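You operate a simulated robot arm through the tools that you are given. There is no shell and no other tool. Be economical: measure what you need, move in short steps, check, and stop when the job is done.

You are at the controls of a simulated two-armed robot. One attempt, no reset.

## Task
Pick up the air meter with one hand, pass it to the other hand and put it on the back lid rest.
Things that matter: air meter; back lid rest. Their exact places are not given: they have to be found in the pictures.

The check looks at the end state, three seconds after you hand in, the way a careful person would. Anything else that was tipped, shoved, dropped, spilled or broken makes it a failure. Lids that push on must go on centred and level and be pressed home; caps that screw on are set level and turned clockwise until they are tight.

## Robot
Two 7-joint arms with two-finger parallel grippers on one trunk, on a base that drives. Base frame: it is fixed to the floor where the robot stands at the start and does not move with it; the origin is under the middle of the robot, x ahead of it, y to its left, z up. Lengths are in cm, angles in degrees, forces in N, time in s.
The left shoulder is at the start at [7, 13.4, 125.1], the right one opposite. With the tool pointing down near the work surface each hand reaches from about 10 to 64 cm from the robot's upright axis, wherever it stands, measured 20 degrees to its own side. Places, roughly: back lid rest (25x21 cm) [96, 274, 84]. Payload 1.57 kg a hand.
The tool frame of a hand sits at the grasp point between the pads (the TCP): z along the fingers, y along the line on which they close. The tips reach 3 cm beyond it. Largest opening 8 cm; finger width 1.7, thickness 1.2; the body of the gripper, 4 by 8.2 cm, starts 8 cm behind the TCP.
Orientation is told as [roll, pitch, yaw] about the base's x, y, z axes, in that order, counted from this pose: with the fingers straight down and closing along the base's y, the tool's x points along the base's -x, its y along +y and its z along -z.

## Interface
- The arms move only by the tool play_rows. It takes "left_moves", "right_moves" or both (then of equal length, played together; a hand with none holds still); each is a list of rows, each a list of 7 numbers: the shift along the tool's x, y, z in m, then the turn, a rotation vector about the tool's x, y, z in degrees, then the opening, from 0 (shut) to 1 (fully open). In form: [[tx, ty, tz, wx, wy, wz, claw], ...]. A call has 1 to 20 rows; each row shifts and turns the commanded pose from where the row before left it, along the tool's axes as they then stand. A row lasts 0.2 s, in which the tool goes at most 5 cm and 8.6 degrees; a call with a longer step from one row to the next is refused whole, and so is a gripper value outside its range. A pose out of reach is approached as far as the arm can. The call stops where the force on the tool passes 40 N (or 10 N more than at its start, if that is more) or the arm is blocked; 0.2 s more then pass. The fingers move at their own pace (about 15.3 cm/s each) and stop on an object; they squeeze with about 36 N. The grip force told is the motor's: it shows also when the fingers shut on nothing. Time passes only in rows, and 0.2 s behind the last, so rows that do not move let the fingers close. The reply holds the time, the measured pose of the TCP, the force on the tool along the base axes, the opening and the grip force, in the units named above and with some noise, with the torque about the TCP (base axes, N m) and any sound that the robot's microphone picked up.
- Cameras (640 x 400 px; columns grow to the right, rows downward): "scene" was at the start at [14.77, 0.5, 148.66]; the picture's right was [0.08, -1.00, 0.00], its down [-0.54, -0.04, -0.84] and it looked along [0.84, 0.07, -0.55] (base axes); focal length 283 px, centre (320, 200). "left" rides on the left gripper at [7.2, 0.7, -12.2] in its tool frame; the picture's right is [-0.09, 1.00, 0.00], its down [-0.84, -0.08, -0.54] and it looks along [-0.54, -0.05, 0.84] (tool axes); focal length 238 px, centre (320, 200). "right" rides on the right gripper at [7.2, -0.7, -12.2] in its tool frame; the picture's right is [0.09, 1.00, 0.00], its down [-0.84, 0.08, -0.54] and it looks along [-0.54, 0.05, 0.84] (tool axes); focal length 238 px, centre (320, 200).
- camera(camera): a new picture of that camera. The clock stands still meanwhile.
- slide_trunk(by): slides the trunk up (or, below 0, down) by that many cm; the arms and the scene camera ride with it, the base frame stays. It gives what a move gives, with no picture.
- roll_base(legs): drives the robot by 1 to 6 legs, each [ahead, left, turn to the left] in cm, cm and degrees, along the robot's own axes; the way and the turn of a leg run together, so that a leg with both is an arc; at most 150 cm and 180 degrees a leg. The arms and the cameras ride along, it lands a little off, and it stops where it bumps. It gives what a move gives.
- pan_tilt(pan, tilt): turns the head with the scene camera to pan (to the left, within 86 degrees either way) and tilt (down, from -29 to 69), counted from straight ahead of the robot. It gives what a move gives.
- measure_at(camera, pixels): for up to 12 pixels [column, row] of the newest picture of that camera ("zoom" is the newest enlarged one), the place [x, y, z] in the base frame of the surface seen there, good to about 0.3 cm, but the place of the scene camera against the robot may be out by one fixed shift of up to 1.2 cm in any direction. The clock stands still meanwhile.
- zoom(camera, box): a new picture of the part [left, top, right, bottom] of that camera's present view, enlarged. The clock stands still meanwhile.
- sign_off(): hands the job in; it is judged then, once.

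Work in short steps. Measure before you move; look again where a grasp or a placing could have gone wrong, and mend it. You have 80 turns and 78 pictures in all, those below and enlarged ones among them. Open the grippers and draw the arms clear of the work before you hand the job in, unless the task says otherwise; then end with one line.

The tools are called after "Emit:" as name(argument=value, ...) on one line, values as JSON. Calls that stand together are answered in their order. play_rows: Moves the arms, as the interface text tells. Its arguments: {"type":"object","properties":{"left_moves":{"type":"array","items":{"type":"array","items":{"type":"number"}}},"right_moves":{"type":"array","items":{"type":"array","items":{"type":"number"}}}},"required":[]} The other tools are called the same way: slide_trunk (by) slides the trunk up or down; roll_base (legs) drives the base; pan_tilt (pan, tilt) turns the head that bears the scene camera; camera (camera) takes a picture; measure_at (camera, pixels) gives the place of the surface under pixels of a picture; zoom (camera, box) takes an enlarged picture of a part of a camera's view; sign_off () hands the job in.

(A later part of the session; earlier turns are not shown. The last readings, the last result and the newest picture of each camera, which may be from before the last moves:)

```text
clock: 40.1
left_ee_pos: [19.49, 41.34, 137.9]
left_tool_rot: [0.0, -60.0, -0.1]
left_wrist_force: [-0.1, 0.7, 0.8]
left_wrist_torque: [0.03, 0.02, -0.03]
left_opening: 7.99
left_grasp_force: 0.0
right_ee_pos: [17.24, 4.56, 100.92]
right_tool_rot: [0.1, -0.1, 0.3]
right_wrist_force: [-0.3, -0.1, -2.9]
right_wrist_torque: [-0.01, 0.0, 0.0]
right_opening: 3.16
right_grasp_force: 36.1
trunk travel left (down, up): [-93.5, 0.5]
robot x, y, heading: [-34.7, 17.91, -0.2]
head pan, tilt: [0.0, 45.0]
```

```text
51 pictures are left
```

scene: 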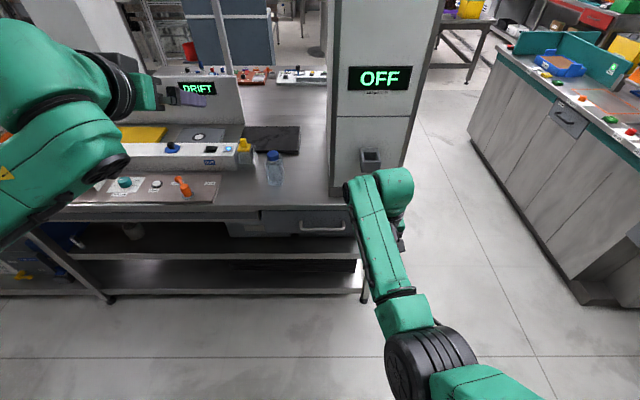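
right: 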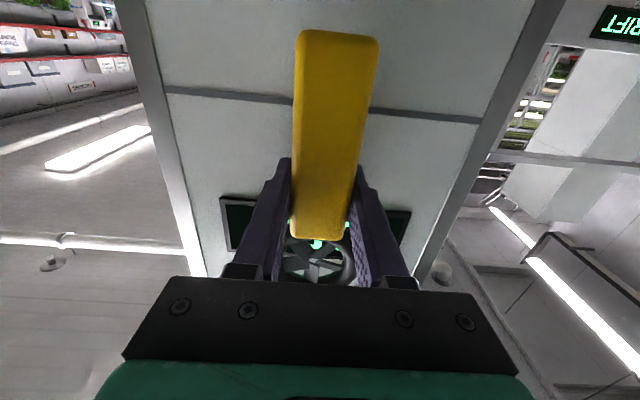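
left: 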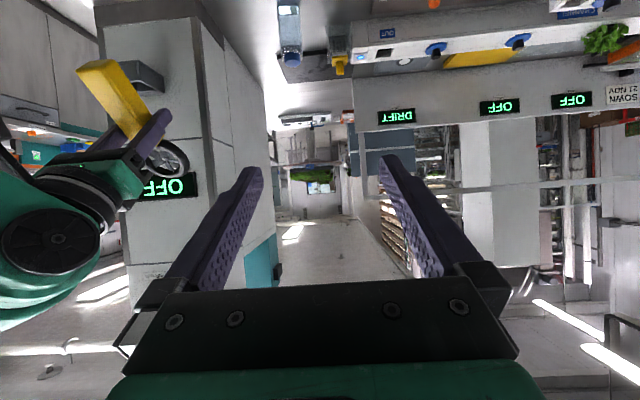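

It is back to straight down. Now a pure yaw of −90°.

Emit:
play_rows(right_moves=[[0, 0, 0, 0, 0, 8.2, 0], [0, 0, 0, 0, 0, 8.2, 0], [0, 0, 0, 0, 0, 8.2, 0], [0, 0, 0, 0, 0, 8.2, 0], [0, 0, 0, 0, 0, 8.2, 0], [0, 0, 0, 0, 0, 8.2, 0], [0, 0, 0, 0, 0, 8.2, 0], [0, 0, 0, 0, 0, 8.2, 0], [0, 0, 0, 0, 0, 8.2, 0], [0, 0, 0, 0, 0, 8.2, 0], [0, 0, 0, 0, 0, 8, 0], [0, 0, 0, 0, 0, 0, 0]])

Emit:
play_rows(left_moves=[[0, 0, 0, 0, 8, 0, 1], [0, 0, 0, 0, 8, 0, 1], [0, 0, 0, 0, 8, 0, 1], [0, 0, 0, 0, 8, 0, 1], [0, 0, 0, 0, 8, 0, 1], [0, 0, 0, 0, 8, 0, 1], [0, 0, 0, 0, 8, 0, 1], [0, 0, 0, 0, 4, 0, 1], [0, 0, 0, 0, 0, 0, 1]])

Emit:
camera(camera="scene")

```text
clock: 42.9
left_ee_pos: [19.43, 41.38, 137.94]
left_tool_rot: [0.1, -60.0, -0.1]
left_wrist_force: [-0.4, -0.6, -0.5]
left_wrist_torque: [0.02, 0.03, 0.02]
left_opening: 8.0
left_grasp_force: 0.1
right_ee_pos: [17.7, 0.38, 101.04]
right_tool_rot: [0.5, -3.2, -92.8]
right_wrist_force: [-0.4, 0.9, -2.0]
right_wrist_torque: [-0.03, 0.02, -0.01]
right_opening: 3.14
right_grasp_force: 35.9
trunk travel left (down, up): [-93.5, 0.5]
robot x, y, heading: [-34.85, 18.12, 0.0]
head pan, tilt: [0.0, 45.0]
stopped in row 12 (right hand): the arm was blocked; the commanded pose is now the measured one
```

```text
clock: 44.9
left_ee_pos: [19.41, 41.33, 137.98]
left_tool_rot: [0.0, 0.0, -0.1]
left_wrist_force: [0.5, -0.2, 0.5]
left_wrist_torque: [-0.02, 0.01, 0.01]
left_opening: 7.98
left_grasp_force: 0.1
right_ee_pos: [17.5, 0.48, 101.05]
right_tool_rot: [0.5, -3.3, -92.7]
right_wrist_force: [0.1, -0.3, -1.6]
right_wrist_torque: [-0.02, 0.0, -0.02]
right_opening: 3.17
right_grasp_force: 36.3
trunk travel left (down, up): [-93.5, 0.5]
robot x, y, heading: [-34.73, 17.93, -0.1]
head pan, tilt: [0.0, 45.0]
```

```text
50 pictures are left
```

scene: 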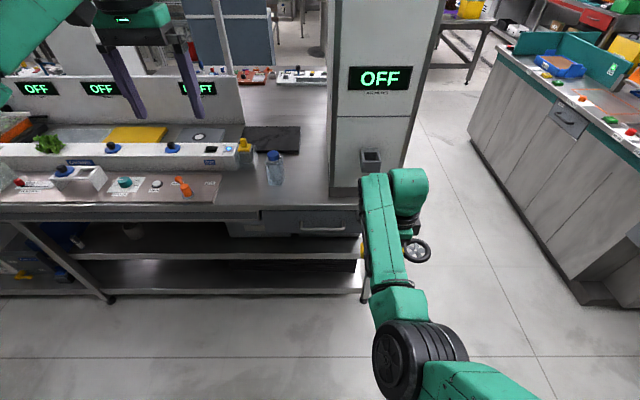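

Right is at yaw −92, holding still with the handle end pointing to the left. Now the left hand does the same yaw, tilts 45°, and stays high for a check.

Emit:
play_rows(left_moves=[[0, 0, 0, 0, 0, 8.2, 1], [0, 0, 0, 0, 0, 8.2, 1], [0, 0, 0, 0, 0, 8.2, 1], [0, 0, 0, 0, 0, 8.2, 1], [0, 0, 0, 0, 0, 8.2, 1], [0, 0, 0, 0, 0, 8.2, 1], [0, 0, 0, 0, 0, 8.2, 1], [0, 0, 0, 0, 0, 8.2, 1], [0, 0, 0, 0, 0, 8.2, 1], [0, 0, 0, 0, 0, 8.2, 1], [0, 0, 0, 0, 0, 8, 1], [-0.02, 0, 0.03, 0, -7.5, 0, 1], [-0.02, 0, 0.03, 0, -7.5, 0, 1], [0, 0, 0.03, 0, -7.5, 0, 1], [0, 0, 0.03, 0, -7.5, 0, 1], [0, 0, 0, 0, -7.5, 0, 1], [0, 0, 0, 0, -7.5, 0, 1], [0, 0, 0, 0, 0, 0, 1]])

Emit:
camera(camera="scene")

Emit:
camera(camera="left")

```text
clock: 48.7
left_ee_pos: [19.5, 35.03, 126.36]
left_tool_rot: [0.0, -45.1, -90.1]
left_wrist_force: [0.2, 0.0, -0.5]
left_wrist_torque: [0.04, 0.01, 0.01]
left_opening: 7.96
left_grasp_force: 0.1
right_ee_pos: [17.66, 0.48, 100.92]
right_tool_rot: [0.3, -3.2, -92.6]
right_wrist_force: [-0.5, -0.1, -1.9]
right_wrist_torque: [-0.01, -0.02, 0.0]
right_opening: 3.17
right_grasp_force: 36.3
trunk travel left (down, up): [-93.5, 0.5]
robot x, y, heading: [-34.89, 18.58, -0.0]
head pan, tilt: [0.0, 45.0]
```

```text
49 pictures are left
```

scene: 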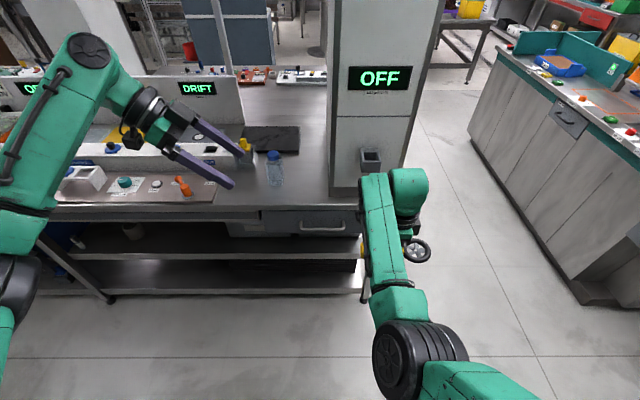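

```text
48 pictures are left
```

left: 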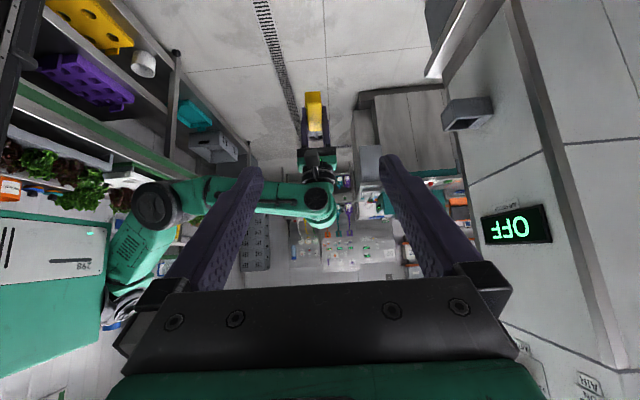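

The left hand is exact, and it sees the yellow handle at (315,110) above the right gripper. I'll measure the handle.

Emit:
measure_at(camera="left", pixels=[[314, 96], [314, 110], [315, 122], [316, 130], [308, 110], [320, 110], [318, 158]])

Emit:
zoom(camera="left", box=[240, 80, 400, 180])

```text
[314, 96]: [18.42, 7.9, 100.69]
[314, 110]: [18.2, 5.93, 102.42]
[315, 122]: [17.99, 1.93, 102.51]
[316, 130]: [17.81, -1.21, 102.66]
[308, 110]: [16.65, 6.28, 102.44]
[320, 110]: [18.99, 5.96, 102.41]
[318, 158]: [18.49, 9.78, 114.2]
```

```text
4.00 times, centred on (320, 130) of left
```

zoom: 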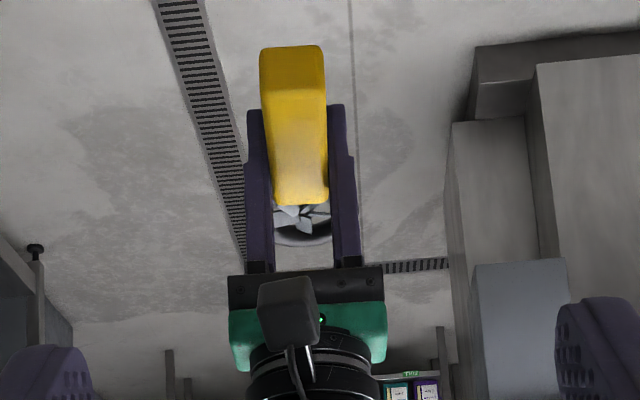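

Handle: x centre 18.0, top z 102.45, end y 7.9. I'll tilt the left hand 5° more for clearance from the right camera box and bring it to 12 cm short of the grip point.

Emit:
play_rows(left_moves=[[0, 0, 0, 0, -5, 0, 1], [0.001, -0.0021, 0.0377, 0, 0, 0, 1], [0.001, -0.0021, 0.0377, 0, 0, 0, 1], [0.001, -0.0021, 0.0377, 0, 0, 0, 1], [0.001, -0.0021, 0.0377, 0, 0, 0, 1], [0.001, -0.0021, 0.0377, 0, 0, 0, 1], [0.001, -0.0021, 0.0377, 0, 0, 0, 1], [0.001, -0.0021, 0.0377, 0, 0, 0, 1], [0, 0, 0, 0, 0, 0, 1]])

Emit:
camera(camera="left")

Emit:
camera(camera="right")

```text
clock: 50.7
left_ee_pos: [17.93, 15.34, 108.83]
left_tool_rot: [0.0, -50.0, -90.1]
left_wrist_force: [0.5, 0.3, -0.8]
left_wrist_torque: [0.01, 0.01, 0.03]
left_opening: 8.01
left_grasp_force: 0.1
right_ee_pos: [17.55, 0.48, 101.03]
right_tool_rot: [0.4, -3.3, -92.5]
right_wrist_force: [-0.8, 0.4, -1.1]
right_wrist_torque: [-0.01, 0.0, 0.01]
right_opening: 3.16
right_grasp_force: 35.9
trunk travel left (down, up): [-93.5, 0.5]
robot x, y, heading: [-34.74, 18.06, -0.2]
head pan, tilt: [0.0, 45.0]
```

```text
46 pictures are left
```

left: 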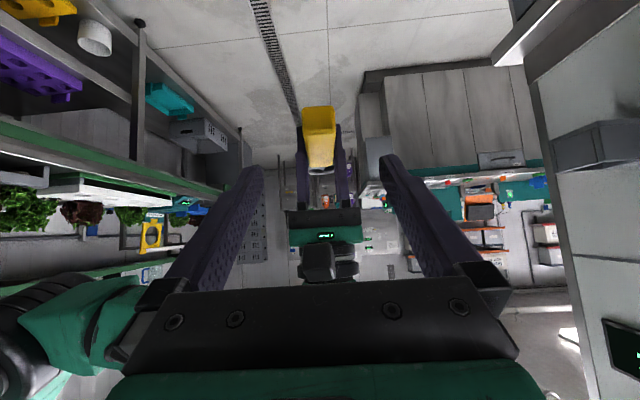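

```text
45 pictures are left
```

right: 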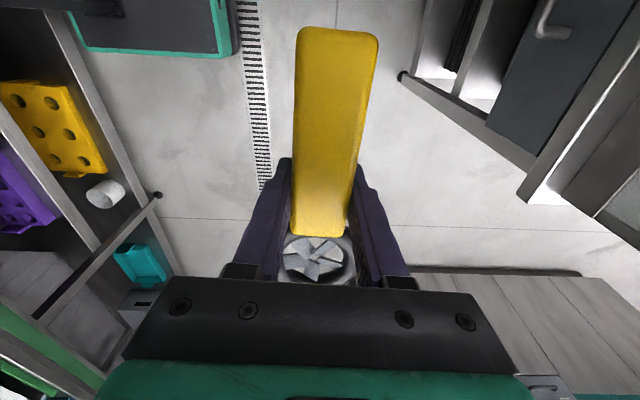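

Aligned. Something black and green is at the lower left of the left picture, probably the right elbow, so I'll check clearance in the scene view.

Emit:
camera(camera="scene")

Emit:
measure_at(camera="left", pixels=[[60, 320], [110, 320], [20, 310], [318, 170], [317, 110], [305, 130], [334, 130], [318, 260]])

```text
44 pictures are left
```

scene: 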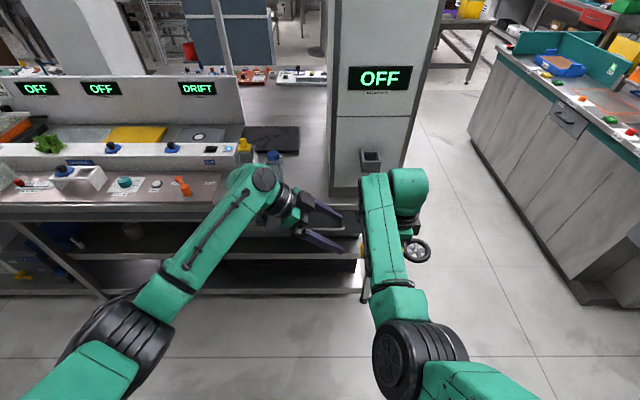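

```text
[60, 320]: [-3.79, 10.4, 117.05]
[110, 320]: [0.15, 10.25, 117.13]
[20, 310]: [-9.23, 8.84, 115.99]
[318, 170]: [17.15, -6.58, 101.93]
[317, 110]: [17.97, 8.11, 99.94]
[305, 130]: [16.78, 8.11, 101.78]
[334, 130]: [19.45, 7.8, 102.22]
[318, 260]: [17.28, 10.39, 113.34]
```

I'll measure the right forearm's left side to see whether the left gripper will clear it.

Emit:
measure_at(camera="scene", pixels=[[365, 190], [364, 215], [368, 245], [374, 275], [380, 300], [400, 175], [330, 215], [310, 205], [345, 245]])

```text
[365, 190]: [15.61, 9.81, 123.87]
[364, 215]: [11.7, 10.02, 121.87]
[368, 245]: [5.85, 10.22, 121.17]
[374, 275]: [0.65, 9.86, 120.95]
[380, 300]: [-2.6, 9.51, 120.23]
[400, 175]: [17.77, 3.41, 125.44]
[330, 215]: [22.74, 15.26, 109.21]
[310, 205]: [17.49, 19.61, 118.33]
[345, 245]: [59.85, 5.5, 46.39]
```

There's about 4 cm of clearance. I'll advance 12 cm along the fingers.

Emit:
play_rows(left_moves=[[0, 0, 0.03, 0, 0, 0, 1], [0, 0, 0.03, 0, 0, 0, 1], [0, 0, 0.03, 0, 0, 0, 1], [-0.001, 0, 0.02, 0, 0, 0, 1], [0, 0, 0.01, 0, 0, 0, 1], [0, 0, 0, 0, 0, 0, 1]])

Emit:
camera(camera="left")

Emit:
camera(camera="right")

```text
clock: 52.1
left_ee_pos: [17.98, 6.04, 101.34]
left_tool_rot: [0.0, -50.0, -90.1]
left_wrist_force: [0.8, -0.9, 0.3]
left_wrist_torque: [0.03, 0.01, 0.01]
left_opening: 7.99
left_grasp_force: 0.0
right_ee_pos: [17.59, 0.45, 100.95]
right_tool_rot: [0.4, -3.3, -92.6]
right_wrist_force: [0.3, -0.3, -0.7]
right_wrist_torque: [-0.05, 0.02, 0.0]
right_opening: 3.16
right_grasp_force: 35.5
trunk travel left (down, up): [-93.5, 0.5]
robot x, y, heading: [-34.65, 17.94, -0.2]
head pan, tilt: [0.0, 45.0]
```

```text
43 pictures are left
```

left: 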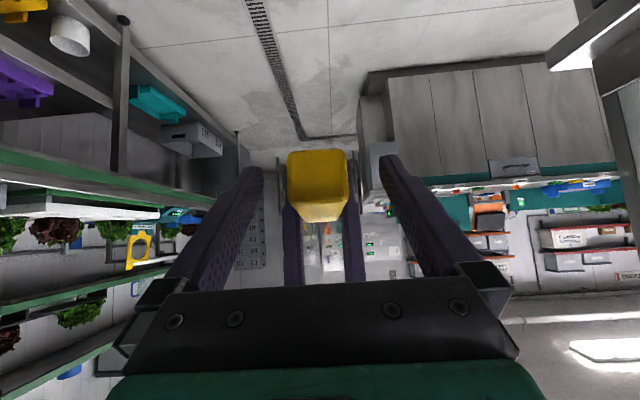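

```text
42 pictures are left
```

right: 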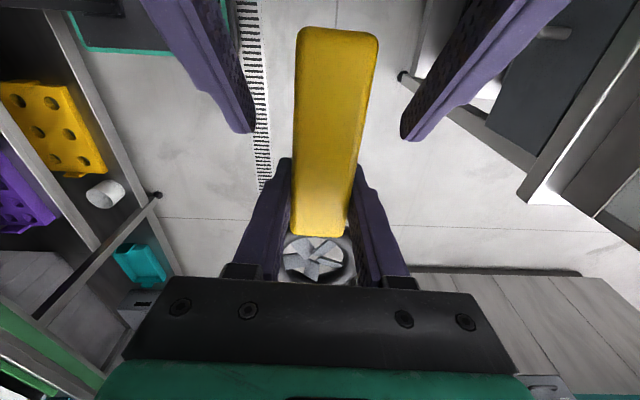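

The left fingers straddle the handle end well. I'll close the left hand.

Emit:
play_rows(left_moves=[[0, 0, 0, 0, 0, 0, 0], [0, 0, 0, 0, 0, 0, 0], [0, 0, 0, 0, 0, 0, 0], [0, 0, 0, 0, 0, 0, 0]])

Emit:
camera(camera="right")

```text
clock: 53.1
left_ee_pos: [17.78, 6.03, 101.38]
left_tool_rot: [-0.2, -50.0, -90.2]
left_wrist_force: [-13.8, 2.4, 6.1]
left_wrist_torque: [0.02, 0.31, -1.43]
left_opening: 3.22
left_grasp_force: 36.1
right_ee_pos: [17.76, 0.44, 100.99]
right_tool_rot: [0.5, -3.3, -92.5]
right_wrist_force: [14.5, -3.3, -8.1]
right_wrist_torque: [-0.46, -0.29, 0.62]
right_opening: 3.19
right_grasp_force: 36.4
trunk travel left (down, up): [-93.5, 0.5]
robot x, y, heading: [-34.51, 18.18, -0.2]
head pan, tilt: [0.0, 45.0]
```

```text
41 pictures are left
```

right: 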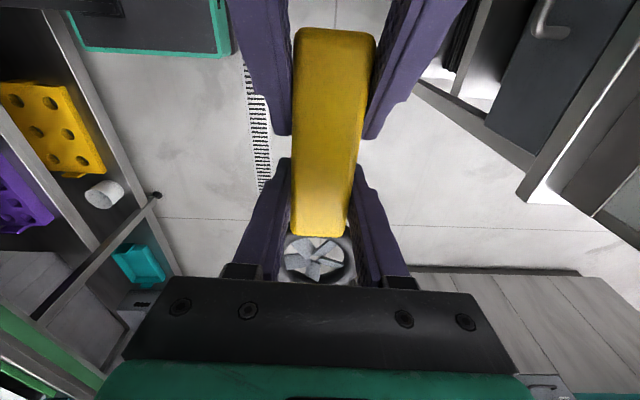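

Both hands hold it. I'll open the right hand and retreat it straight up, along its −z.

Emit:
play_rows(right_moves=[[0, 0, 0, 0, 0, 0, 0.5], [0, 0, 0, 0, 0, 0, 1], [0, 0, 0, 0, 0, 0, 1], [0, 0, 0, 0, 0, 0, 1], [0, 0, -0.02, 0, 0, 0, 1], [0, 0, -0.03, 0, 0, 0, 1], [0, 0, -0.03, 0, 0, 0, 1], [0, 0, -0.04, 0, 0, 0, 1], [0, 0, -0.03, 0, 0, 0, 1]])

Emit:
camera(camera="right")

Emit:
camera(camera="left")

```text
clock: 55.1
left_ee_pos: [18.0, 5.96, 101.23]
left_tool_rot: [0.1, -50.1, -90.1]
left_wrist_force: [-0.1, 0.6, 0.3]
left_wrist_torque: [0.06, 0.03, -0.01]
left_opening: 3.17
left_grasp_force: 35.7
right_ee_pos: [19.68, 1.24, 114.8]
right_tool_rot: [0.5, -2.9, -92.3]
right_wrist_force: [-0.4, 0.1, -0.2]
right_wrist_torque: [0.0, 0.02, 0.0]
right_opening: 8.02
right_grasp_force: 0.1
right hand out of reach, approached as far as the arm can: row 8, 9
trunk travel left (down, up): [-93.5, 0.5]
robot x, y, heading: [-34.99, 17.7, -0.0]
head pan, tilt: [0.0, 45.0]
```

```text
40 pictures are left
```

right: 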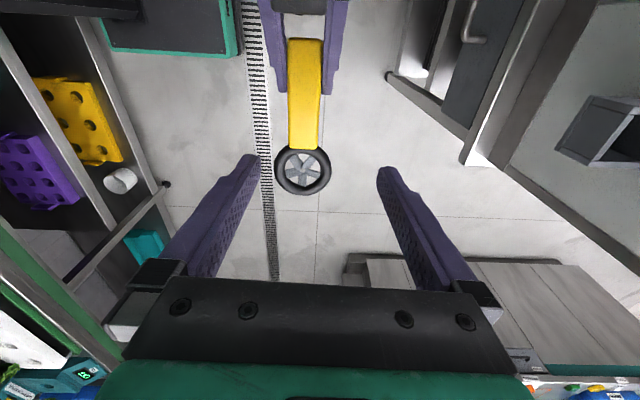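

```text
39 pictures are left
```

left: 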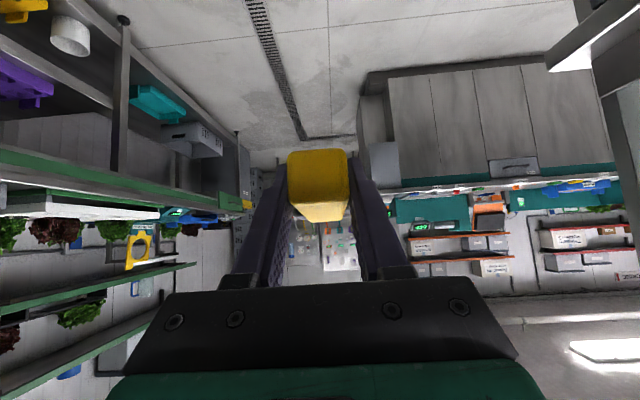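

The left hand alone now holds the meter, and it's already nearly flat. I'll move the right hand aside and unwind it to yaw 0.

Emit:
play_rows(right_moves=[[-0.035, 0, 0, 0, 0, 0, 1], [-0.035, 0, 0, 0, 0, 0, 1], [-0.035, 0, 0, 0, 0, 0, 1], [-0.035, 0, 0, 0, 0, 0, 1], [0, 0, 0, 0, 0, -8.2, 1], [0, 0, 0, 0, 0, -8.2, 1], [0, 0, 0, 0, 0, -8.2, 1], [0, 0, 0, 0, 0, -8.2, 1], [0, 0, 0, 0, 0, -8.2, 1], [0, 0, 0, 0, 0, -8.2, 1], [0, 0, 0, 0, 0, -8.2, 1], [0, 0, 0, 0, 0, -8.2, 1], [0, 0, 0, 0, 0, -8.2, 1], [0, 0, 0, 0, 0, -8.2, 1], [0, 0, 0, 0, 0, -8, 1], [0, 0, 0, 0, 0, 0, 1]])

Emit:
play_rows(left_moves=[[0, 0, -0.04, 0, 0, 0, 0], [0, 0, -0.04, 0, 0, 0, 0], [0, 0, -0.04, 0, 0, 0, 0], [0, 0, -0.04, 0, 0, 0, 0], [0, 0, -0.04, 0, 0, 0, 0], [0, 0, 0, 0, 0, 0, 0]])

```text
clock: 58.5
left_ee_pos: [17.96, 5.99, 101.45]
left_tool_rot: [0.0, -50.0, -90.1]
left_wrist_force: [-0.4, 0.3, -0.5]
left_wrist_torque: [0.09, 0.0, -0.01]
left_opening: 3.13
left_grasp_force: 36.1
right_ee_pos: [18.9, -12.89, 115.4]
right_tool_rot: [-3.0, -0.4, -2.3]
right_wrist_force: [0.0, 0.3, -1.2]
right_wrist_torque: [0.03, 0.02, 0.03]
right_opening: 7.97
right_grasp_force: 0.0
trunk travel left (down, up): [-93.5, 0.5]
robot x, y, heading: [-34.85, 17.89, -0.1]
head pan, tilt: [0.0, 45.0]
```

```text
clock: 59.9
left_ee_pos: [17.97, 21.22, 114.13]
left_tool_rot: [0.0, -50.0, -90.1]
left_wrist_force: [-1.7, -0.1, -1.6]
left_wrist_torque: [0.07, -0.02, -0.04]
left_opening: 3.17
left_grasp_force: 36.0
right_ee_pos: [19.04, -12.99, 115.4]
right_tool_rot: [-3.0, -0.3, -2.4]
right_wrist_force: [-0.2, -0.9, 0.1]
right_wrist_torque: [0.01, 0.01, -0.02]
right_opening: 7.99
right_grasp_force: 0.1
trunk travel left (down, up): [-93.5, 0.5]
robot x, y, heading: [-34.58, 17.9, 0.1]
head pan, tilt: [0.0, 45.0]
```

Now a look down the aisle before driving.

Emit:
pan_tilt(pan=75, tilt=30)

Emit:
camera(camera="scene")

```text
clock: 61.3
left_ee_pos: [18.13, 21.15, 114.03]
left_tool_rot: [-0.1, -50.0, -90.0]
left_wrist_force: [-0.6, -0.8, -1.8]
left_wrist_torque: [0.06, -0.01, 0.01]
left_opening: 3.17
left_grasp_force: 36.2
right_ee_pos: [18.8, -12.95, 115.53]
right_tool_rot: [-3.0, -0.4, -2.4]
right_wrist_force: [-0.5, -0.9, 0.6]
right_wrist_torque: [0.0, -0.03, -0.06]
right_opening: 8.03
right_grasp_force: 0.2
trunk travel left (down, up): [-93.5, 0.5]
robot x, y, heading: [-35.01, 18.13, 0.0]
head pan, tilt: [75.0, 30.0]
```

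```text
38 pictures are left
```

scene: 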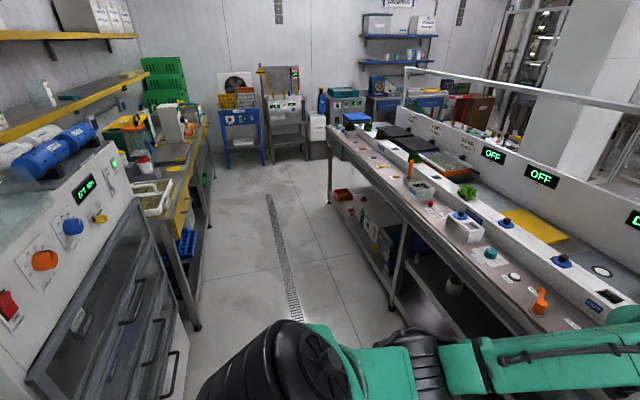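

The aisle is clear. I'll strafe left 150 cm, then 50 cm more, and look at the bench's far end.

Emit:
roll_base(legs=[[8, 0, 0], [0, 150, 0], [0, 50, 0]])

Emit:
pan_tilt(pan=20, tilt=30)

Emit:
camera(camera="scene")

```text
clock: 72.0
left_ee_pos: [28.08, 220.28, 114.14]
left_tool_rot: [0.0, -49.9, -90.8]
left_wrist_force: [-0.3, -0.2, -1.9]
left_wrist_torque: [0.12, 0.0, 0.01]
left_opening: 3.15
left_grasp_force: 36.0
right_ee_pos: [28.46, 186.18, 115.49]
right_tool_rot: [-2.9, -0.4, -3.1]
right_wrist_force: [0.3, -0.7, -0.7]
right_wrist_torque: [0.0, -0.03, -0.03]
right_opening: 8.01
right_grasp_force: 0.0
trunk travel left (down, up): [-93.5, 0.5]
robot x, y, heading: [-24.82, 217.96, -0.6]
head pan, tilt: [75.0, 30.0]
```

```text
clock: 73.2
left_ee_pos: [28.08, 220.31, 114.03]
left_tool_rot: [0.0, -50.0, -90.8]
left_wrist_force: [-0.9, 0.3, -2.1]
left_wrist_torque: [0.08, 0.03, 0.01]
left_opening: 3.15
left_grasp_force: 36.2
right_ee_pos: [28.59, 186.27, 115.44]
right_tool_rot: [-3.0, -0.5, -3.1]
right_wrist_force: [0.1, 0.0, 0.8]
right_wrist_torque: [0.02, 0.03, -0.03]
right_opening: 7.99
right_grasp_force: 0.1
trunk travel left (down, up): [-93.5, 0.5]
robot x, y, heading: [-24.49, 218.33, -0.9]
head pan, tilt: [20.0, 30.0]
```

```text
37 pictures are left
```

scene: 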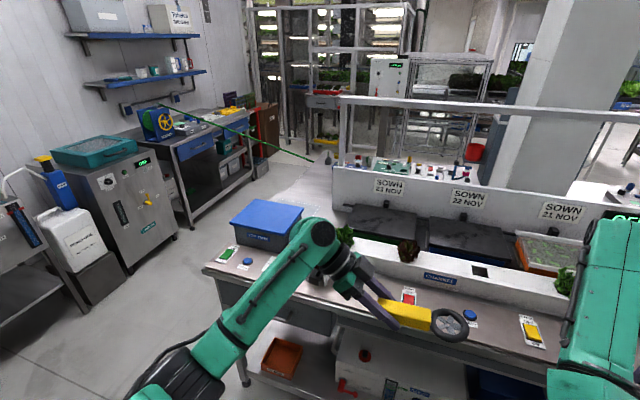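

I'll zoom in on the region behind the blue box.

Emit:
zoom(camera="scene", box=[200, 140, 440, 290])

Emit:
measure_at(camera="scene", pixels=[[320, 180], [310, 205], [305, 190], [335, 225], [270, 215], [240, 225], [290, 203], [275, 190], [215, 270], [335, 195], [360, 215], [290, 185]])

```text
2.67 times, centred on (320, 215) of scene
```

zoom: 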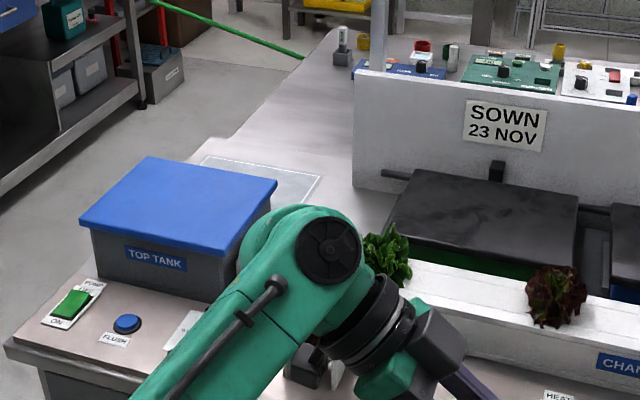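

```text
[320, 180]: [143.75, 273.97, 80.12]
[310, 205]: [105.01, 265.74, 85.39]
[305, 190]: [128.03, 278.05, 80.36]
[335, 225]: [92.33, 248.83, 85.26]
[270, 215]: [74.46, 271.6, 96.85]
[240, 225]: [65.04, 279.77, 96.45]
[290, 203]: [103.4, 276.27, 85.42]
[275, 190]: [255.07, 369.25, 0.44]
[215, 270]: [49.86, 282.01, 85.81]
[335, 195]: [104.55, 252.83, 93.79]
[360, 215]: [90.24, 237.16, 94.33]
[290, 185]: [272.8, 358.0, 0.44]
```

The outlined rectangle behind the blue "TOP TANK" is the lid rest, with its surface at z≈85.4. Access over the tank is poor, so I'll go round the bench's end and need to see the floor there.

Emit:
pan_tilt(pan=45, tilt=25)

Emit:
camera(camera="scene")

```text
clock: 74.1
left_ee_pos: [28.07, 220.43, 114.04]
left_tool_rot: [0.0, -50.0, -90.8]
left_wrist_force: [0.2, -0.4, -2.0]
left_wrist_torque: [0.07, 0.02, -0.01]
left_opening: 3.15
left_grasp_force: 36.3
right_ee_pos: [28.52, 186.23, 115.39]
right_tool_rot: [-3.0, -0.4, -3.1]
right_wrist_force: [-0.3, 0.1, -0.2]
right_wrist_torque: [-0.02, 0.02, -0.01]
right_opening: 7.99
right_grasp_force: 0.0
trunk travel left (down, up): [-93.5, 0.5]
robot x, y, heading: [-24.9, 217.87, -1.0]
head pan, tilt: [45.0, 25.0]
```

```text
35 pictures are left
```

scene: 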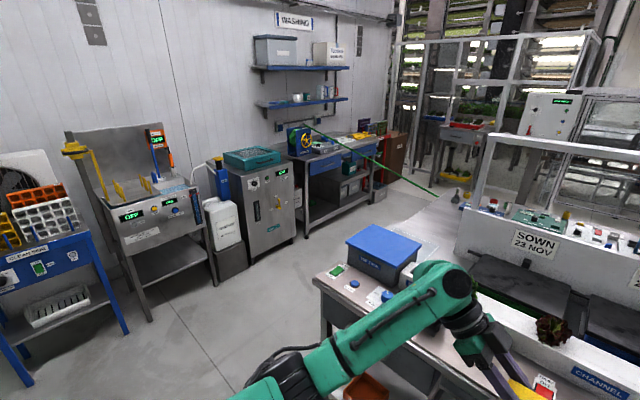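

There's a green line from (310,130) to (435,192), maybe a hose across the gap. I'll measure it along with the cabinet fronts.

Emit:
measure_at(camera="scene", pixels=[[340, 144], [375, 161], [410, 179], [430, 190], [285, 240], [320, 230], [375, 195], [215, 275], [405, 235], [330, 285], [420, 205], [340, 335]])

Emit:
zoom(camera="scene", box=[290, 110, 490, 235])

```text
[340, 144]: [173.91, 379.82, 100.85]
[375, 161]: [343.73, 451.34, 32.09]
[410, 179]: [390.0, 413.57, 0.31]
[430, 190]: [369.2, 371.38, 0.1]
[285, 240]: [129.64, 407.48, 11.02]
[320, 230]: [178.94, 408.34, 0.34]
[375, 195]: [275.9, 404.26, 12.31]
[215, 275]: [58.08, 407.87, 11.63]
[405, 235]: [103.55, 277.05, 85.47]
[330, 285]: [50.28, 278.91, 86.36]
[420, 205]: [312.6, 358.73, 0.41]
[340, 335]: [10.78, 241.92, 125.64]
```

```text
3.20 times, centred on (390, 172) of scene
```

zoom: 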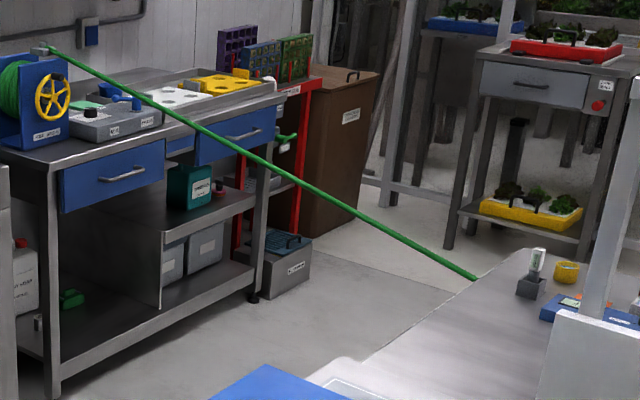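

The hose lies at x≥170, clear of my spot. I'll turn the left hand so the meter points forward and tuck the right hand back.

Emit:
play_rows(left_moves=[[0, 0, 0, -6.27, 0, -5.26, 0], [0, 0, 0, -6.27, 0, -5.26, 0], [0, 0, 0, -6.27, 0, -5.26, 0], [0, 0, 0, -6.27, 0, -5.26, 0], [0, 0, 0, -6.27, 0, -5.26, 0], [0, 0, 0, -6.27, 0, -5.26, 0], [0, 0, 0, -6.27, 0, -5.26, 0], [0, 0, 0, -6.27, 0, -5.26, 0], [0, 0, 0, -6.27, 0, -5.26, 0], [0, 0, 0, -6.27, 0, -5.26, 0], [0, 0, 0, -6.27, 0, -5.26, 0], [0, 0, 0, 0, 0, 0, 0]], right_moves=[[0.02, 0, 0, 0, 0, 0, 1], [0.02, 0, 0, 0, 0, 0, 1], [0.02, 0, 0, 0, 0, 0, 1], [0.02, 0, 0, 0, 0, 0, 1], [0.02, 0, 0, 0, 0, 0, 1], [0.02, 0, 0, 0, 0, 0, 1], [0.02, 0, 0, 0, 0, 0, 1], [0.02, 0, 0, 0, 0, 0, 1], [0.02, 0, 0, 0, 0, 0, 1], [0, 0, 0, 0, 0, 0, 1], [0, 0, 0, 0, 0, 0, 1], [0, 0, 0, 0, 0, 0, 1]])

Emit:
camera(camera="left")

```text
clock: 76.7
left_ee_pos: [28.06, 220.51, 114.03]
left_tool_rot: [-0.1, -50.0, -0.6]
left_wrist_force: [-0.7, -0.5, -1.3]
left_wrist_torque: [0.02, 0.02, 0.01]
left_opening: 3.16
left_grasp_force: 35.4
right_ee_pos: [14.41, 182.03, 112.9]
right_tool_rot: [-3.3, -0.4, -3.3]
right_wrist_force: [-0.5, 0.3, 0.6]
right_wrist_torque: [-0.03, 0.01, 0.0]
right_opening: 7.99
right_grasp_force: 0.0
right hand out of reach, approached as far as the arm can: row 4, 5, 6, 7, 8, 9
trunk travel left (down, up): [-93.5, 0.5]
robot x, y, heading: [-24.38, 217.96, -0.8]
head pan, tilt: [45.0, 25.0]
```

```text
33 pictures are left
```

left: 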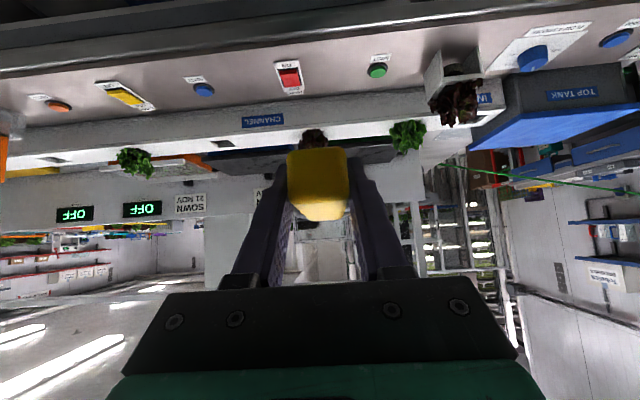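

Now I'll drive: left to y≈343, turn right 90° to face −y, and look again.

Emit:
roll_base(legs=[[0, 125, 0], [0, 0, -89]])

Emit:
pan_tilt(pan=45, tilt=30)

Emit:
camera(camera="scene")

```text
clock: 86.8
left_ee_pos: [-19.39, 289.67, 113.98]
left_tool_rot: [-0.2, -50.0, -89.9]
left_wrist_force: [1.0, -0.2, -2.3]
left_wrist_torque: [0.07, 0.01, 0.04]
left_opening: 3.16
left_grasp_force: 35.8
right_ee_pos: [-58.11, 302.89, 113.04]
right_tool_rot: [-3.2, -0.5, -92.5]
right_wrist_force: [0.3, 0.2, 0.3]
right_wrist_torque: [0.0, 0.02, 0.0]
right_opening: 8.01
right_grasp_force: 0.1
trunk travel left (down, up): [-93.5, 0.5]
robot x, y, heading: [-22.46, 342.64, -90.0]
head pan, tilt: [45.0, 25.0]
```

```text
clock: 87.4
left_ee_pos: [-19.43, 289.83, 114.07]
left_tool_rot: [0.0, -50.1, -89.9]
left_wrist_force: [0.5, -0.9, -2.0]
left_wrist_torque: [0.06, 0.03, 0.0]
left_opening: 3.2
left_grasp_force: 36.0
right_ee_pos: [-58.19, 302.98, 113.04]
right_tool_rot: [-3.3, -0.4, -92.5]
right_wrist_force: [-0.2, 0.3, 0.2]
right_wrist_torque: [-0.01, 0.0, 0.01]
right_opening: 7.99
right_grasp_force: 0.1
trunk travel left (down, up): [-93.5, 0.5]
robot x, y, heading: [-22.67, 342.83, -90.1]
head pan, tilt: [45.0, 30.0]
```

```text
32 pictures are left
```

scene: 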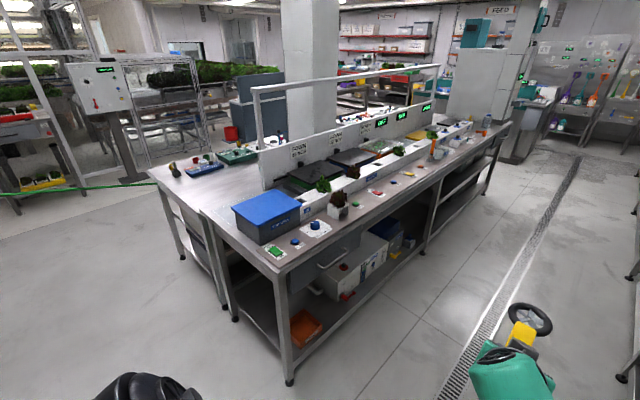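

The floor at the bench's end is clear. I'll zoom in on the end and measure the hose and the rest.

Emit:
zoom(camera="scene", box=[120, 130, 360, 280])

Emit:
measure_at(camera="scene", pixels=[[60, 190], [120, 185], [145, 183], [150, 176], [200, 208], [190, 178], [205, 175], [240, 190], [230, 225], [262, 243], [300, 195], [288, 380]])

```text
2.67 times, centred on (240, 205) of scene
```

zoom: 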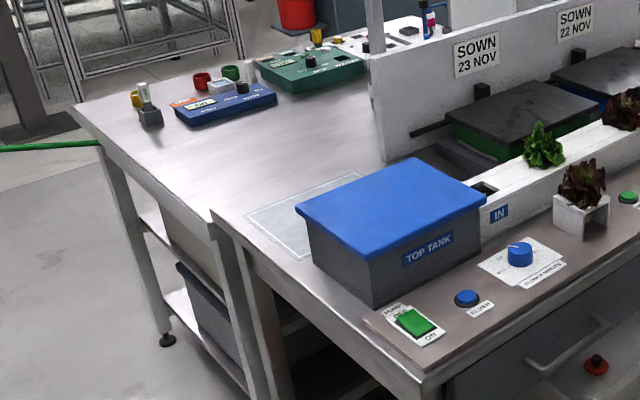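

```text
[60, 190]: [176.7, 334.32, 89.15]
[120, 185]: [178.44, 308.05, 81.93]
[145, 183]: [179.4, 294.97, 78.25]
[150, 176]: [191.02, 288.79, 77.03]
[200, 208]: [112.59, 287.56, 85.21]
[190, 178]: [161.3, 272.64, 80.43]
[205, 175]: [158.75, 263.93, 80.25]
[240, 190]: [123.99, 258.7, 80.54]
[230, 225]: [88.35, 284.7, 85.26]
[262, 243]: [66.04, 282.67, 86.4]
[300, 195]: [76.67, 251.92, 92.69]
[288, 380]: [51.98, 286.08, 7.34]
```

I'll measure the outline corners of the rest in the zoom.

Emit:
measure_at(camera="zoom", pixels=[[247, 215], [298, 259], [361, 173], [290, 215], [330, 190], [375, 160], [308, 238], [300, 208], [213, 222], [370, 178]])

```text
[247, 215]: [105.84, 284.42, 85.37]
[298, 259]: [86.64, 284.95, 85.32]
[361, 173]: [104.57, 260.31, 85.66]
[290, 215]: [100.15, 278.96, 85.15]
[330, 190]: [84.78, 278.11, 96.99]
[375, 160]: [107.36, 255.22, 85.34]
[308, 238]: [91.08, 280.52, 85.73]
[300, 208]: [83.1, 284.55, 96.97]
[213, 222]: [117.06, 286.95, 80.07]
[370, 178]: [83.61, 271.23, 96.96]
```

The rest spans x≈85.5–106, y≈260.5–285, z 85.3, beside the tank lid (edge x≈85, z 97). I'll strafe left about 116 cm to bring the left hand to x≈97.

Emit:
roll_base(legs=[[0, 116.5, 0]])

Emit:
pan_tilt(pan=0, tilt=45)

Emit:
camera(camera="scene")

Emit:
camera(camera="left")

```text
clock: 93.3
left_ee_pos: [96.57, 289.36, 114.24]
left_tool_rot: [-0.1, -50.0, -90.3]
left_wrist_force: [-0.5, 0.1, -2.2]
left_wrist_torque: [0.08, -0.05, 0.02]
left_opening: 3.15
left_grasp_force: 36.0
right_ee_pos: [57.72, 302.86, 112.94]
right_tool_rot: [-3.2, -0.4, -92.9]
right_wrist_force: [0.1, -0.3, -0.8]
right_wrist_torque: [-0.04, 0.0, 0.04]
right_opening: 7.99
right_grasp_force: 0.1
trunk travel left (down, up): [-93.5, 0.5]
robot x, y, heading: [93.5, 342.61, -90.2]
head pan, tilt: [45.0, 30.0]
```

```text
clock: 94.5
left_ee_pos: [96.49, 289.33, 114.14]
left_tool_rot: [0.0, -50.1, -90.3]
left_wrist_force: [-0.5, 0.2, -0.2]
left_wrist_torque: [0.11, 0.0, -0.01]
left_opening: 3.14
left_grasp_force: 35.8
right_ee_pos: [57.87, 302.9, 112.96]
right_tool_rot: [-3.3, -0.4, -93.0]
right_wrist_force: [-0.1, -0.3, -0.4]
right_wrist_torque: [-0.03, -0.03, 0.06]
right_opening: 8.0
right_grasp_force: 0.0
trunk travel left (down, up): [-93.5, 0.5]
robot x, y, heading: [93.47, 342.14, -90.4]
head pan, tilt: [0.0, 45.0]
```

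```text
30 pictures are left
```

scene: 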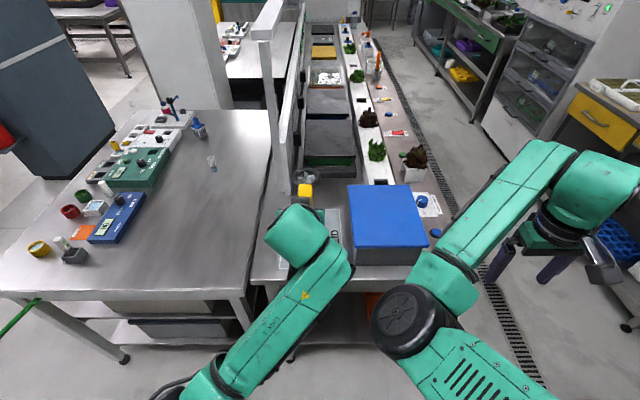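

```text
29 pictures are left
```

left: 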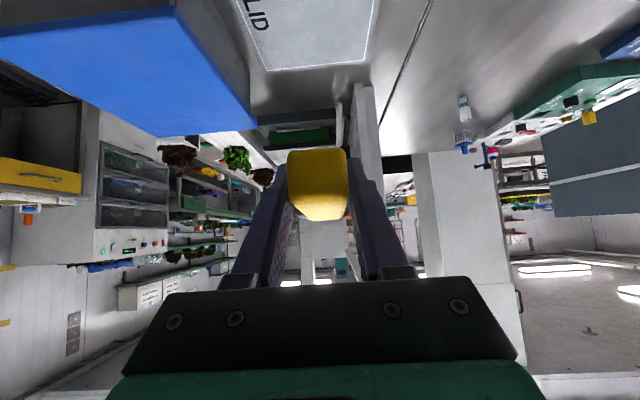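

The left camera sees the rest, with the outline's far corners at (268,70) and (365,63) and the word "LID". I'll measure it from here, as this camera has no fixed shift.

Emit:
measure_at(camera="left", pixels=[[266, 69], [364, 64], [377, 5], [320, 40], [255, 30], [245, 105], [375, 90], [215, 30], [175, 5]])

```text
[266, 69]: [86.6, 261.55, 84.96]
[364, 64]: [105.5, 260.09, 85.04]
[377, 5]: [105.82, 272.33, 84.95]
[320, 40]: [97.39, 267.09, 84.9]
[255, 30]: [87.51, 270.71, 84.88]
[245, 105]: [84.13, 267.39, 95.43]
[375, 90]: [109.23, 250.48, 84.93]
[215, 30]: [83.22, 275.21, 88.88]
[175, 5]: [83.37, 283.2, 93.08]
```

Surface z≈84.95, rest centre x≈96.2. I'll drive 9.8 cm ahead, tilt the meter so the wheel is slightly low, and descend to about TCP z 92.

Emit:
roll_base(legs=[[9.8, 0, 0]])

Emit:
play_rows(left_moves=[[0, 0, 0, 0, 5, 0, 0], [0.026, 0, 0.026, 0, 0, 0, 0], [0.026, 0, 0.026, 0, 0, 0, 0], [0.026, 0, 0.026, 0, 0, 0, 0], [0.026, 0, 0.026, 0, 0, 0, 0], [0.026, 0, 0.026, 0, 0, 0, 0], [0.026, 0, 0.026, 0, 0, 0, 0], [0, 0, 0, 0, 0, 0, 0]])

Emit:
camera(camera="scene")

Emit:
camera(camera="left")

```text
clock: 95.6
left_ee_pos: [96.44, 280.15, 114.42]
left_tool_rot: [0.0, -50.3, -90.3]
left_wrist_force: [-0.4, -0.3, -1.3]
left_wrist_torque: [0.11, 0.0, -0.01]
left_opening: 3.19
left_grasp_force: 36.3
right_ee_pos: [57.8, 293.58, 112.98]
right_tool_rot: [-3.4, -0.7, -93.0]
right_wrist_force: [-0.3, -0.2, 0.1]
right_wrist_torque: [-0.05, -0.02, 0.0]
right_opening: 8.0
right_grasp_force: 0.2
trunk travel left (down, up): [-93.5, 0.5]
robot x, y, heading: [93.28, 332.14, -90.5]
head pan, tilt: [0.0, 45.0]
```

```text
clock: 97.4
left_ee_pos: [96.37, 279.71, 91.96]
left_tool_rot: [-0.1, -45.0, -90.3]
left_wrist_force: [0.0, 0.0, -2.0]
left_wrist_torque: [0.06, -0.02, -0.02]
left_opening: 3.18
left_grasp_force: 35.8
right_ee_pos: [57.68, 293.13, 113.07]
right_tool_rot: [-3.3, -0.5, -93.1]
right_wrist_force: [-0.1, -0.5, -0.3]
right_wrist_torque: [-0.05, -0.01, 0.0]
right_opening: 7.99
right_grasp_force: 0.1
trunk travel left (down, up): [-93.5, 0.5]
robot x, y, heading: [93.7, 332.63, -90.4]
head pan, tilt: [0.0, 45.0]
```

```text
28 pictures are left
```

scene: 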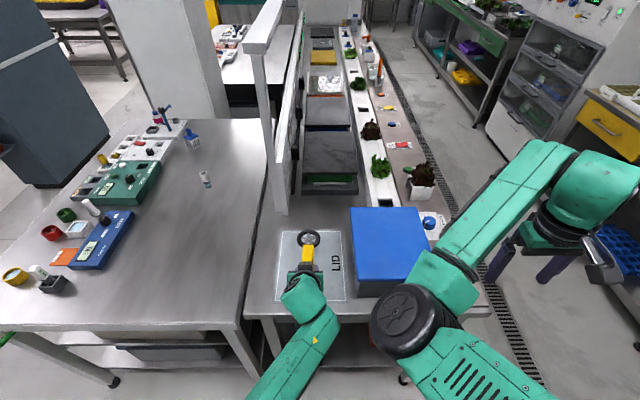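

```text
27 pictures are left
```

left: 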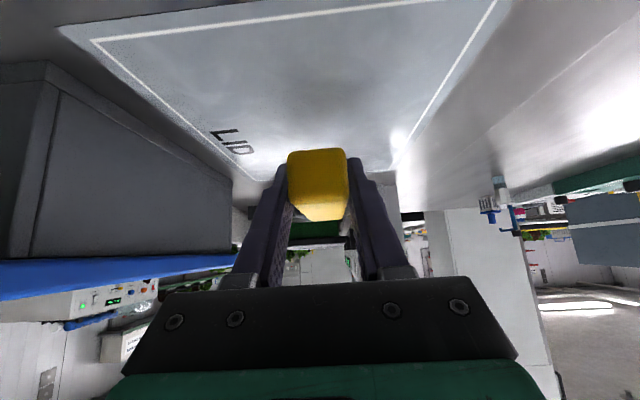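

Well placed over the rest. I'll descend gently to z≈88.2 and watch the force.

Emit:
play_rows(left_moves=[[0.007, 0, 0.007, 0, 0, 0, 0], [0.007, 0, 0.007, 0, 0, 0, 0], [0.007, 0, 0.007, 0, 0, 0, 0], [0.0055, 0, 0.0055, 0, 0, 0, 0], [0, 0, 0, 0, 0, 0, 0]])

Emit:
zoom(camera="scene", box=[240, 200, 400, 300])

Emit:
camera(camera="left")

```text
clock: 98.6
left_ee_pos: [96.41, 279.66, 88.32]
left_tool_rot: [0.0, -45.0, -90.4]
left_wrist_force: [0.7, 1.1, -1.5]
left_wrist_torque: [0.05, -0.01, -0.01]
left_opening: 3.12
left_grasp_force: 35.7
right_ee_pos: [57.64, 293.07, 112.98]
right_tool_rot: [-3.3, -0.5, -93.0]
right_wrist_force: [0.2, -0.5, 0.8]
right_wrist_torque: [-0.01, 0.0, 0.02]
right_opening: 7.99
right_grasp_force: 0.1
trunk travel left (down, up): [-93.5, 0.5]
robot x, y, heading: [93.4, 332.43, -90.3]
head pan, tilt: [0.0, 45.0]
```

```text
4.00 times, centred on (320, 250) of scene
```

zoom: 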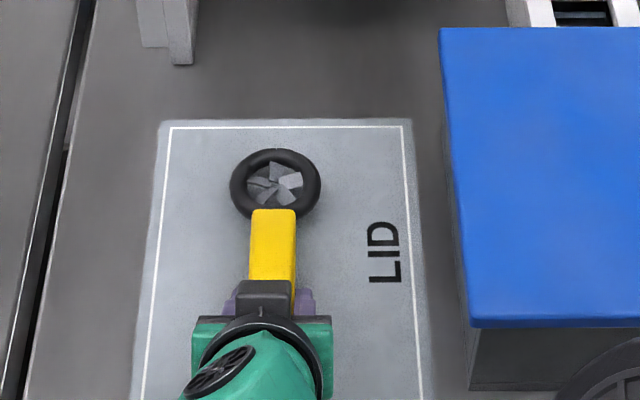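

```text
25 pictures are left
```

left: 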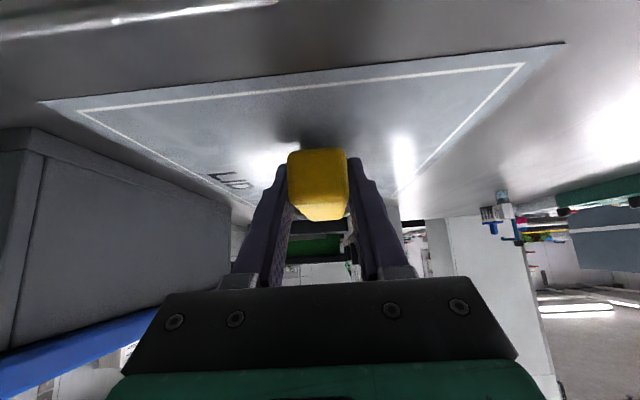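

No contact yet. I'll go down in 0.2 cm steps.

Emit:
play_rows(left_moves=[[0.0015, 0, 0.0015, 0, 0, 0, 0], [0.0015, 0, 0.0015, 0, 0, 0, 0], [0, 0, 0, 0, 0, 0, 0]])

Emit:
measure_at(camera="zoom", pixels=[[272, 220], [272, 260], [275, 155], [240, 190], [312, 190], [273, 212], [330, 230]])

```text
clock: 99.4
left_ee_pos: [96.86, 279.87, 87.72]
left_tool_rot: [0.9, -45.1, -91.1]
left_wrist_force: [-3.0, 1.4, 6.9]
left_wrist_torque: [-0.04, 0.27, -0.13]
left_opening: 3.17
left_grasp_force: 36.2
right_ee_pos: [57.64, 293.36, 113.07]
right_tool_rot: [-3.3, -0.6, -93.0]
right_wrist_force: [0.1, 0.1, 0.2]
right_wrist_torque: [0.02, 0.03, 0.01]
right_opening: 7.98
right_grasp_force: 0.1
trunk travel left (down, up): [-93.5, 0.5]
robot x, y, heading: [93.7, 332.79, -90.6]
head pan, tilt: [0.0, 45.0]
```

```text
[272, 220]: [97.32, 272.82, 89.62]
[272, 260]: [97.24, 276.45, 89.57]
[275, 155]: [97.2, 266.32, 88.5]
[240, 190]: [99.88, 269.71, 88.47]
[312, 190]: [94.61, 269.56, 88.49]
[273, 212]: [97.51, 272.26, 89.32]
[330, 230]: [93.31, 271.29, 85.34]
```

The fingertips have just touched (about 8 N) and the handle is level, some 0.6 cm above the surface. I'll release gently.

Emit:
play_rows(left_moves=[[-0.0005, 0, -0.0005, 0, 0, 0, 0.38], [0, 0, 0, 0, 0, 0, 0.45], [0, 0, 0, 0, 0, 0, 0.6], [0, 0, 0, 0, 0, 0, 0.8], [0, 0, 0, 0, 0, 0, 0.8]])

Emit:
camera(camera="left")

Emit:
zoom(camera="scene", box=[240, 200, 400, 300])

```text
clock: 100.6
left_ee_pos: [97.26, 279.69, 87.69]
left_tool_rot: [1.1, -45.1, -91.0]
left_wrist_force: [0.4, 0.7, 0.2]
left_wrist_torque: [0.03, -0.01, 0.01]
left_opening: 6.41
left_grasp_force: 0.3
right_ee_pos: [57.55, 293.29, 112.99]
right_tool_rot: [-3.4, -0.5, -93.1]
right_wrist_force: [-0.4, 0.4, 0.1]
right_wrist_torque: [0.04, 0.0, 0.03]
right_opening: 7.97
right_grasp_force: 0.0
trunk travel left (down, up): [-93.5, 0.5]
robot x, y, heading: [93.54, 332.19, -90.3]
head pan, tilt: [0.0, 45.0]
```

```text
24 pictures are left
```

left: 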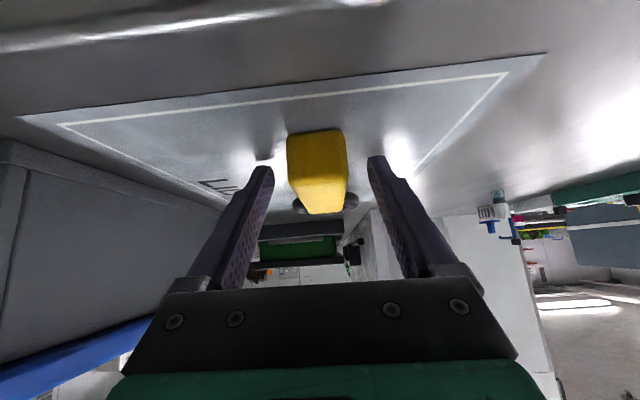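

```text
4.00 times, centred on (320, 250) of scene
```

zoom: 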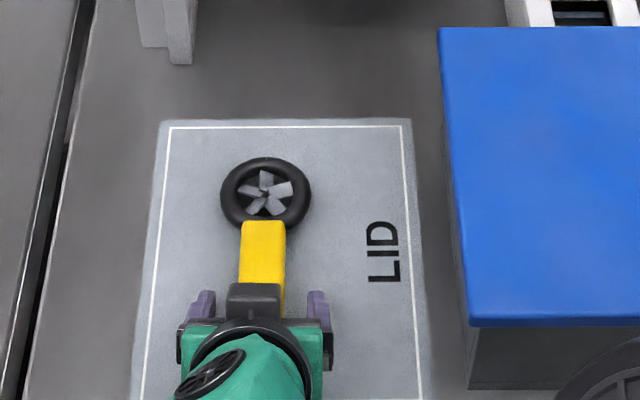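

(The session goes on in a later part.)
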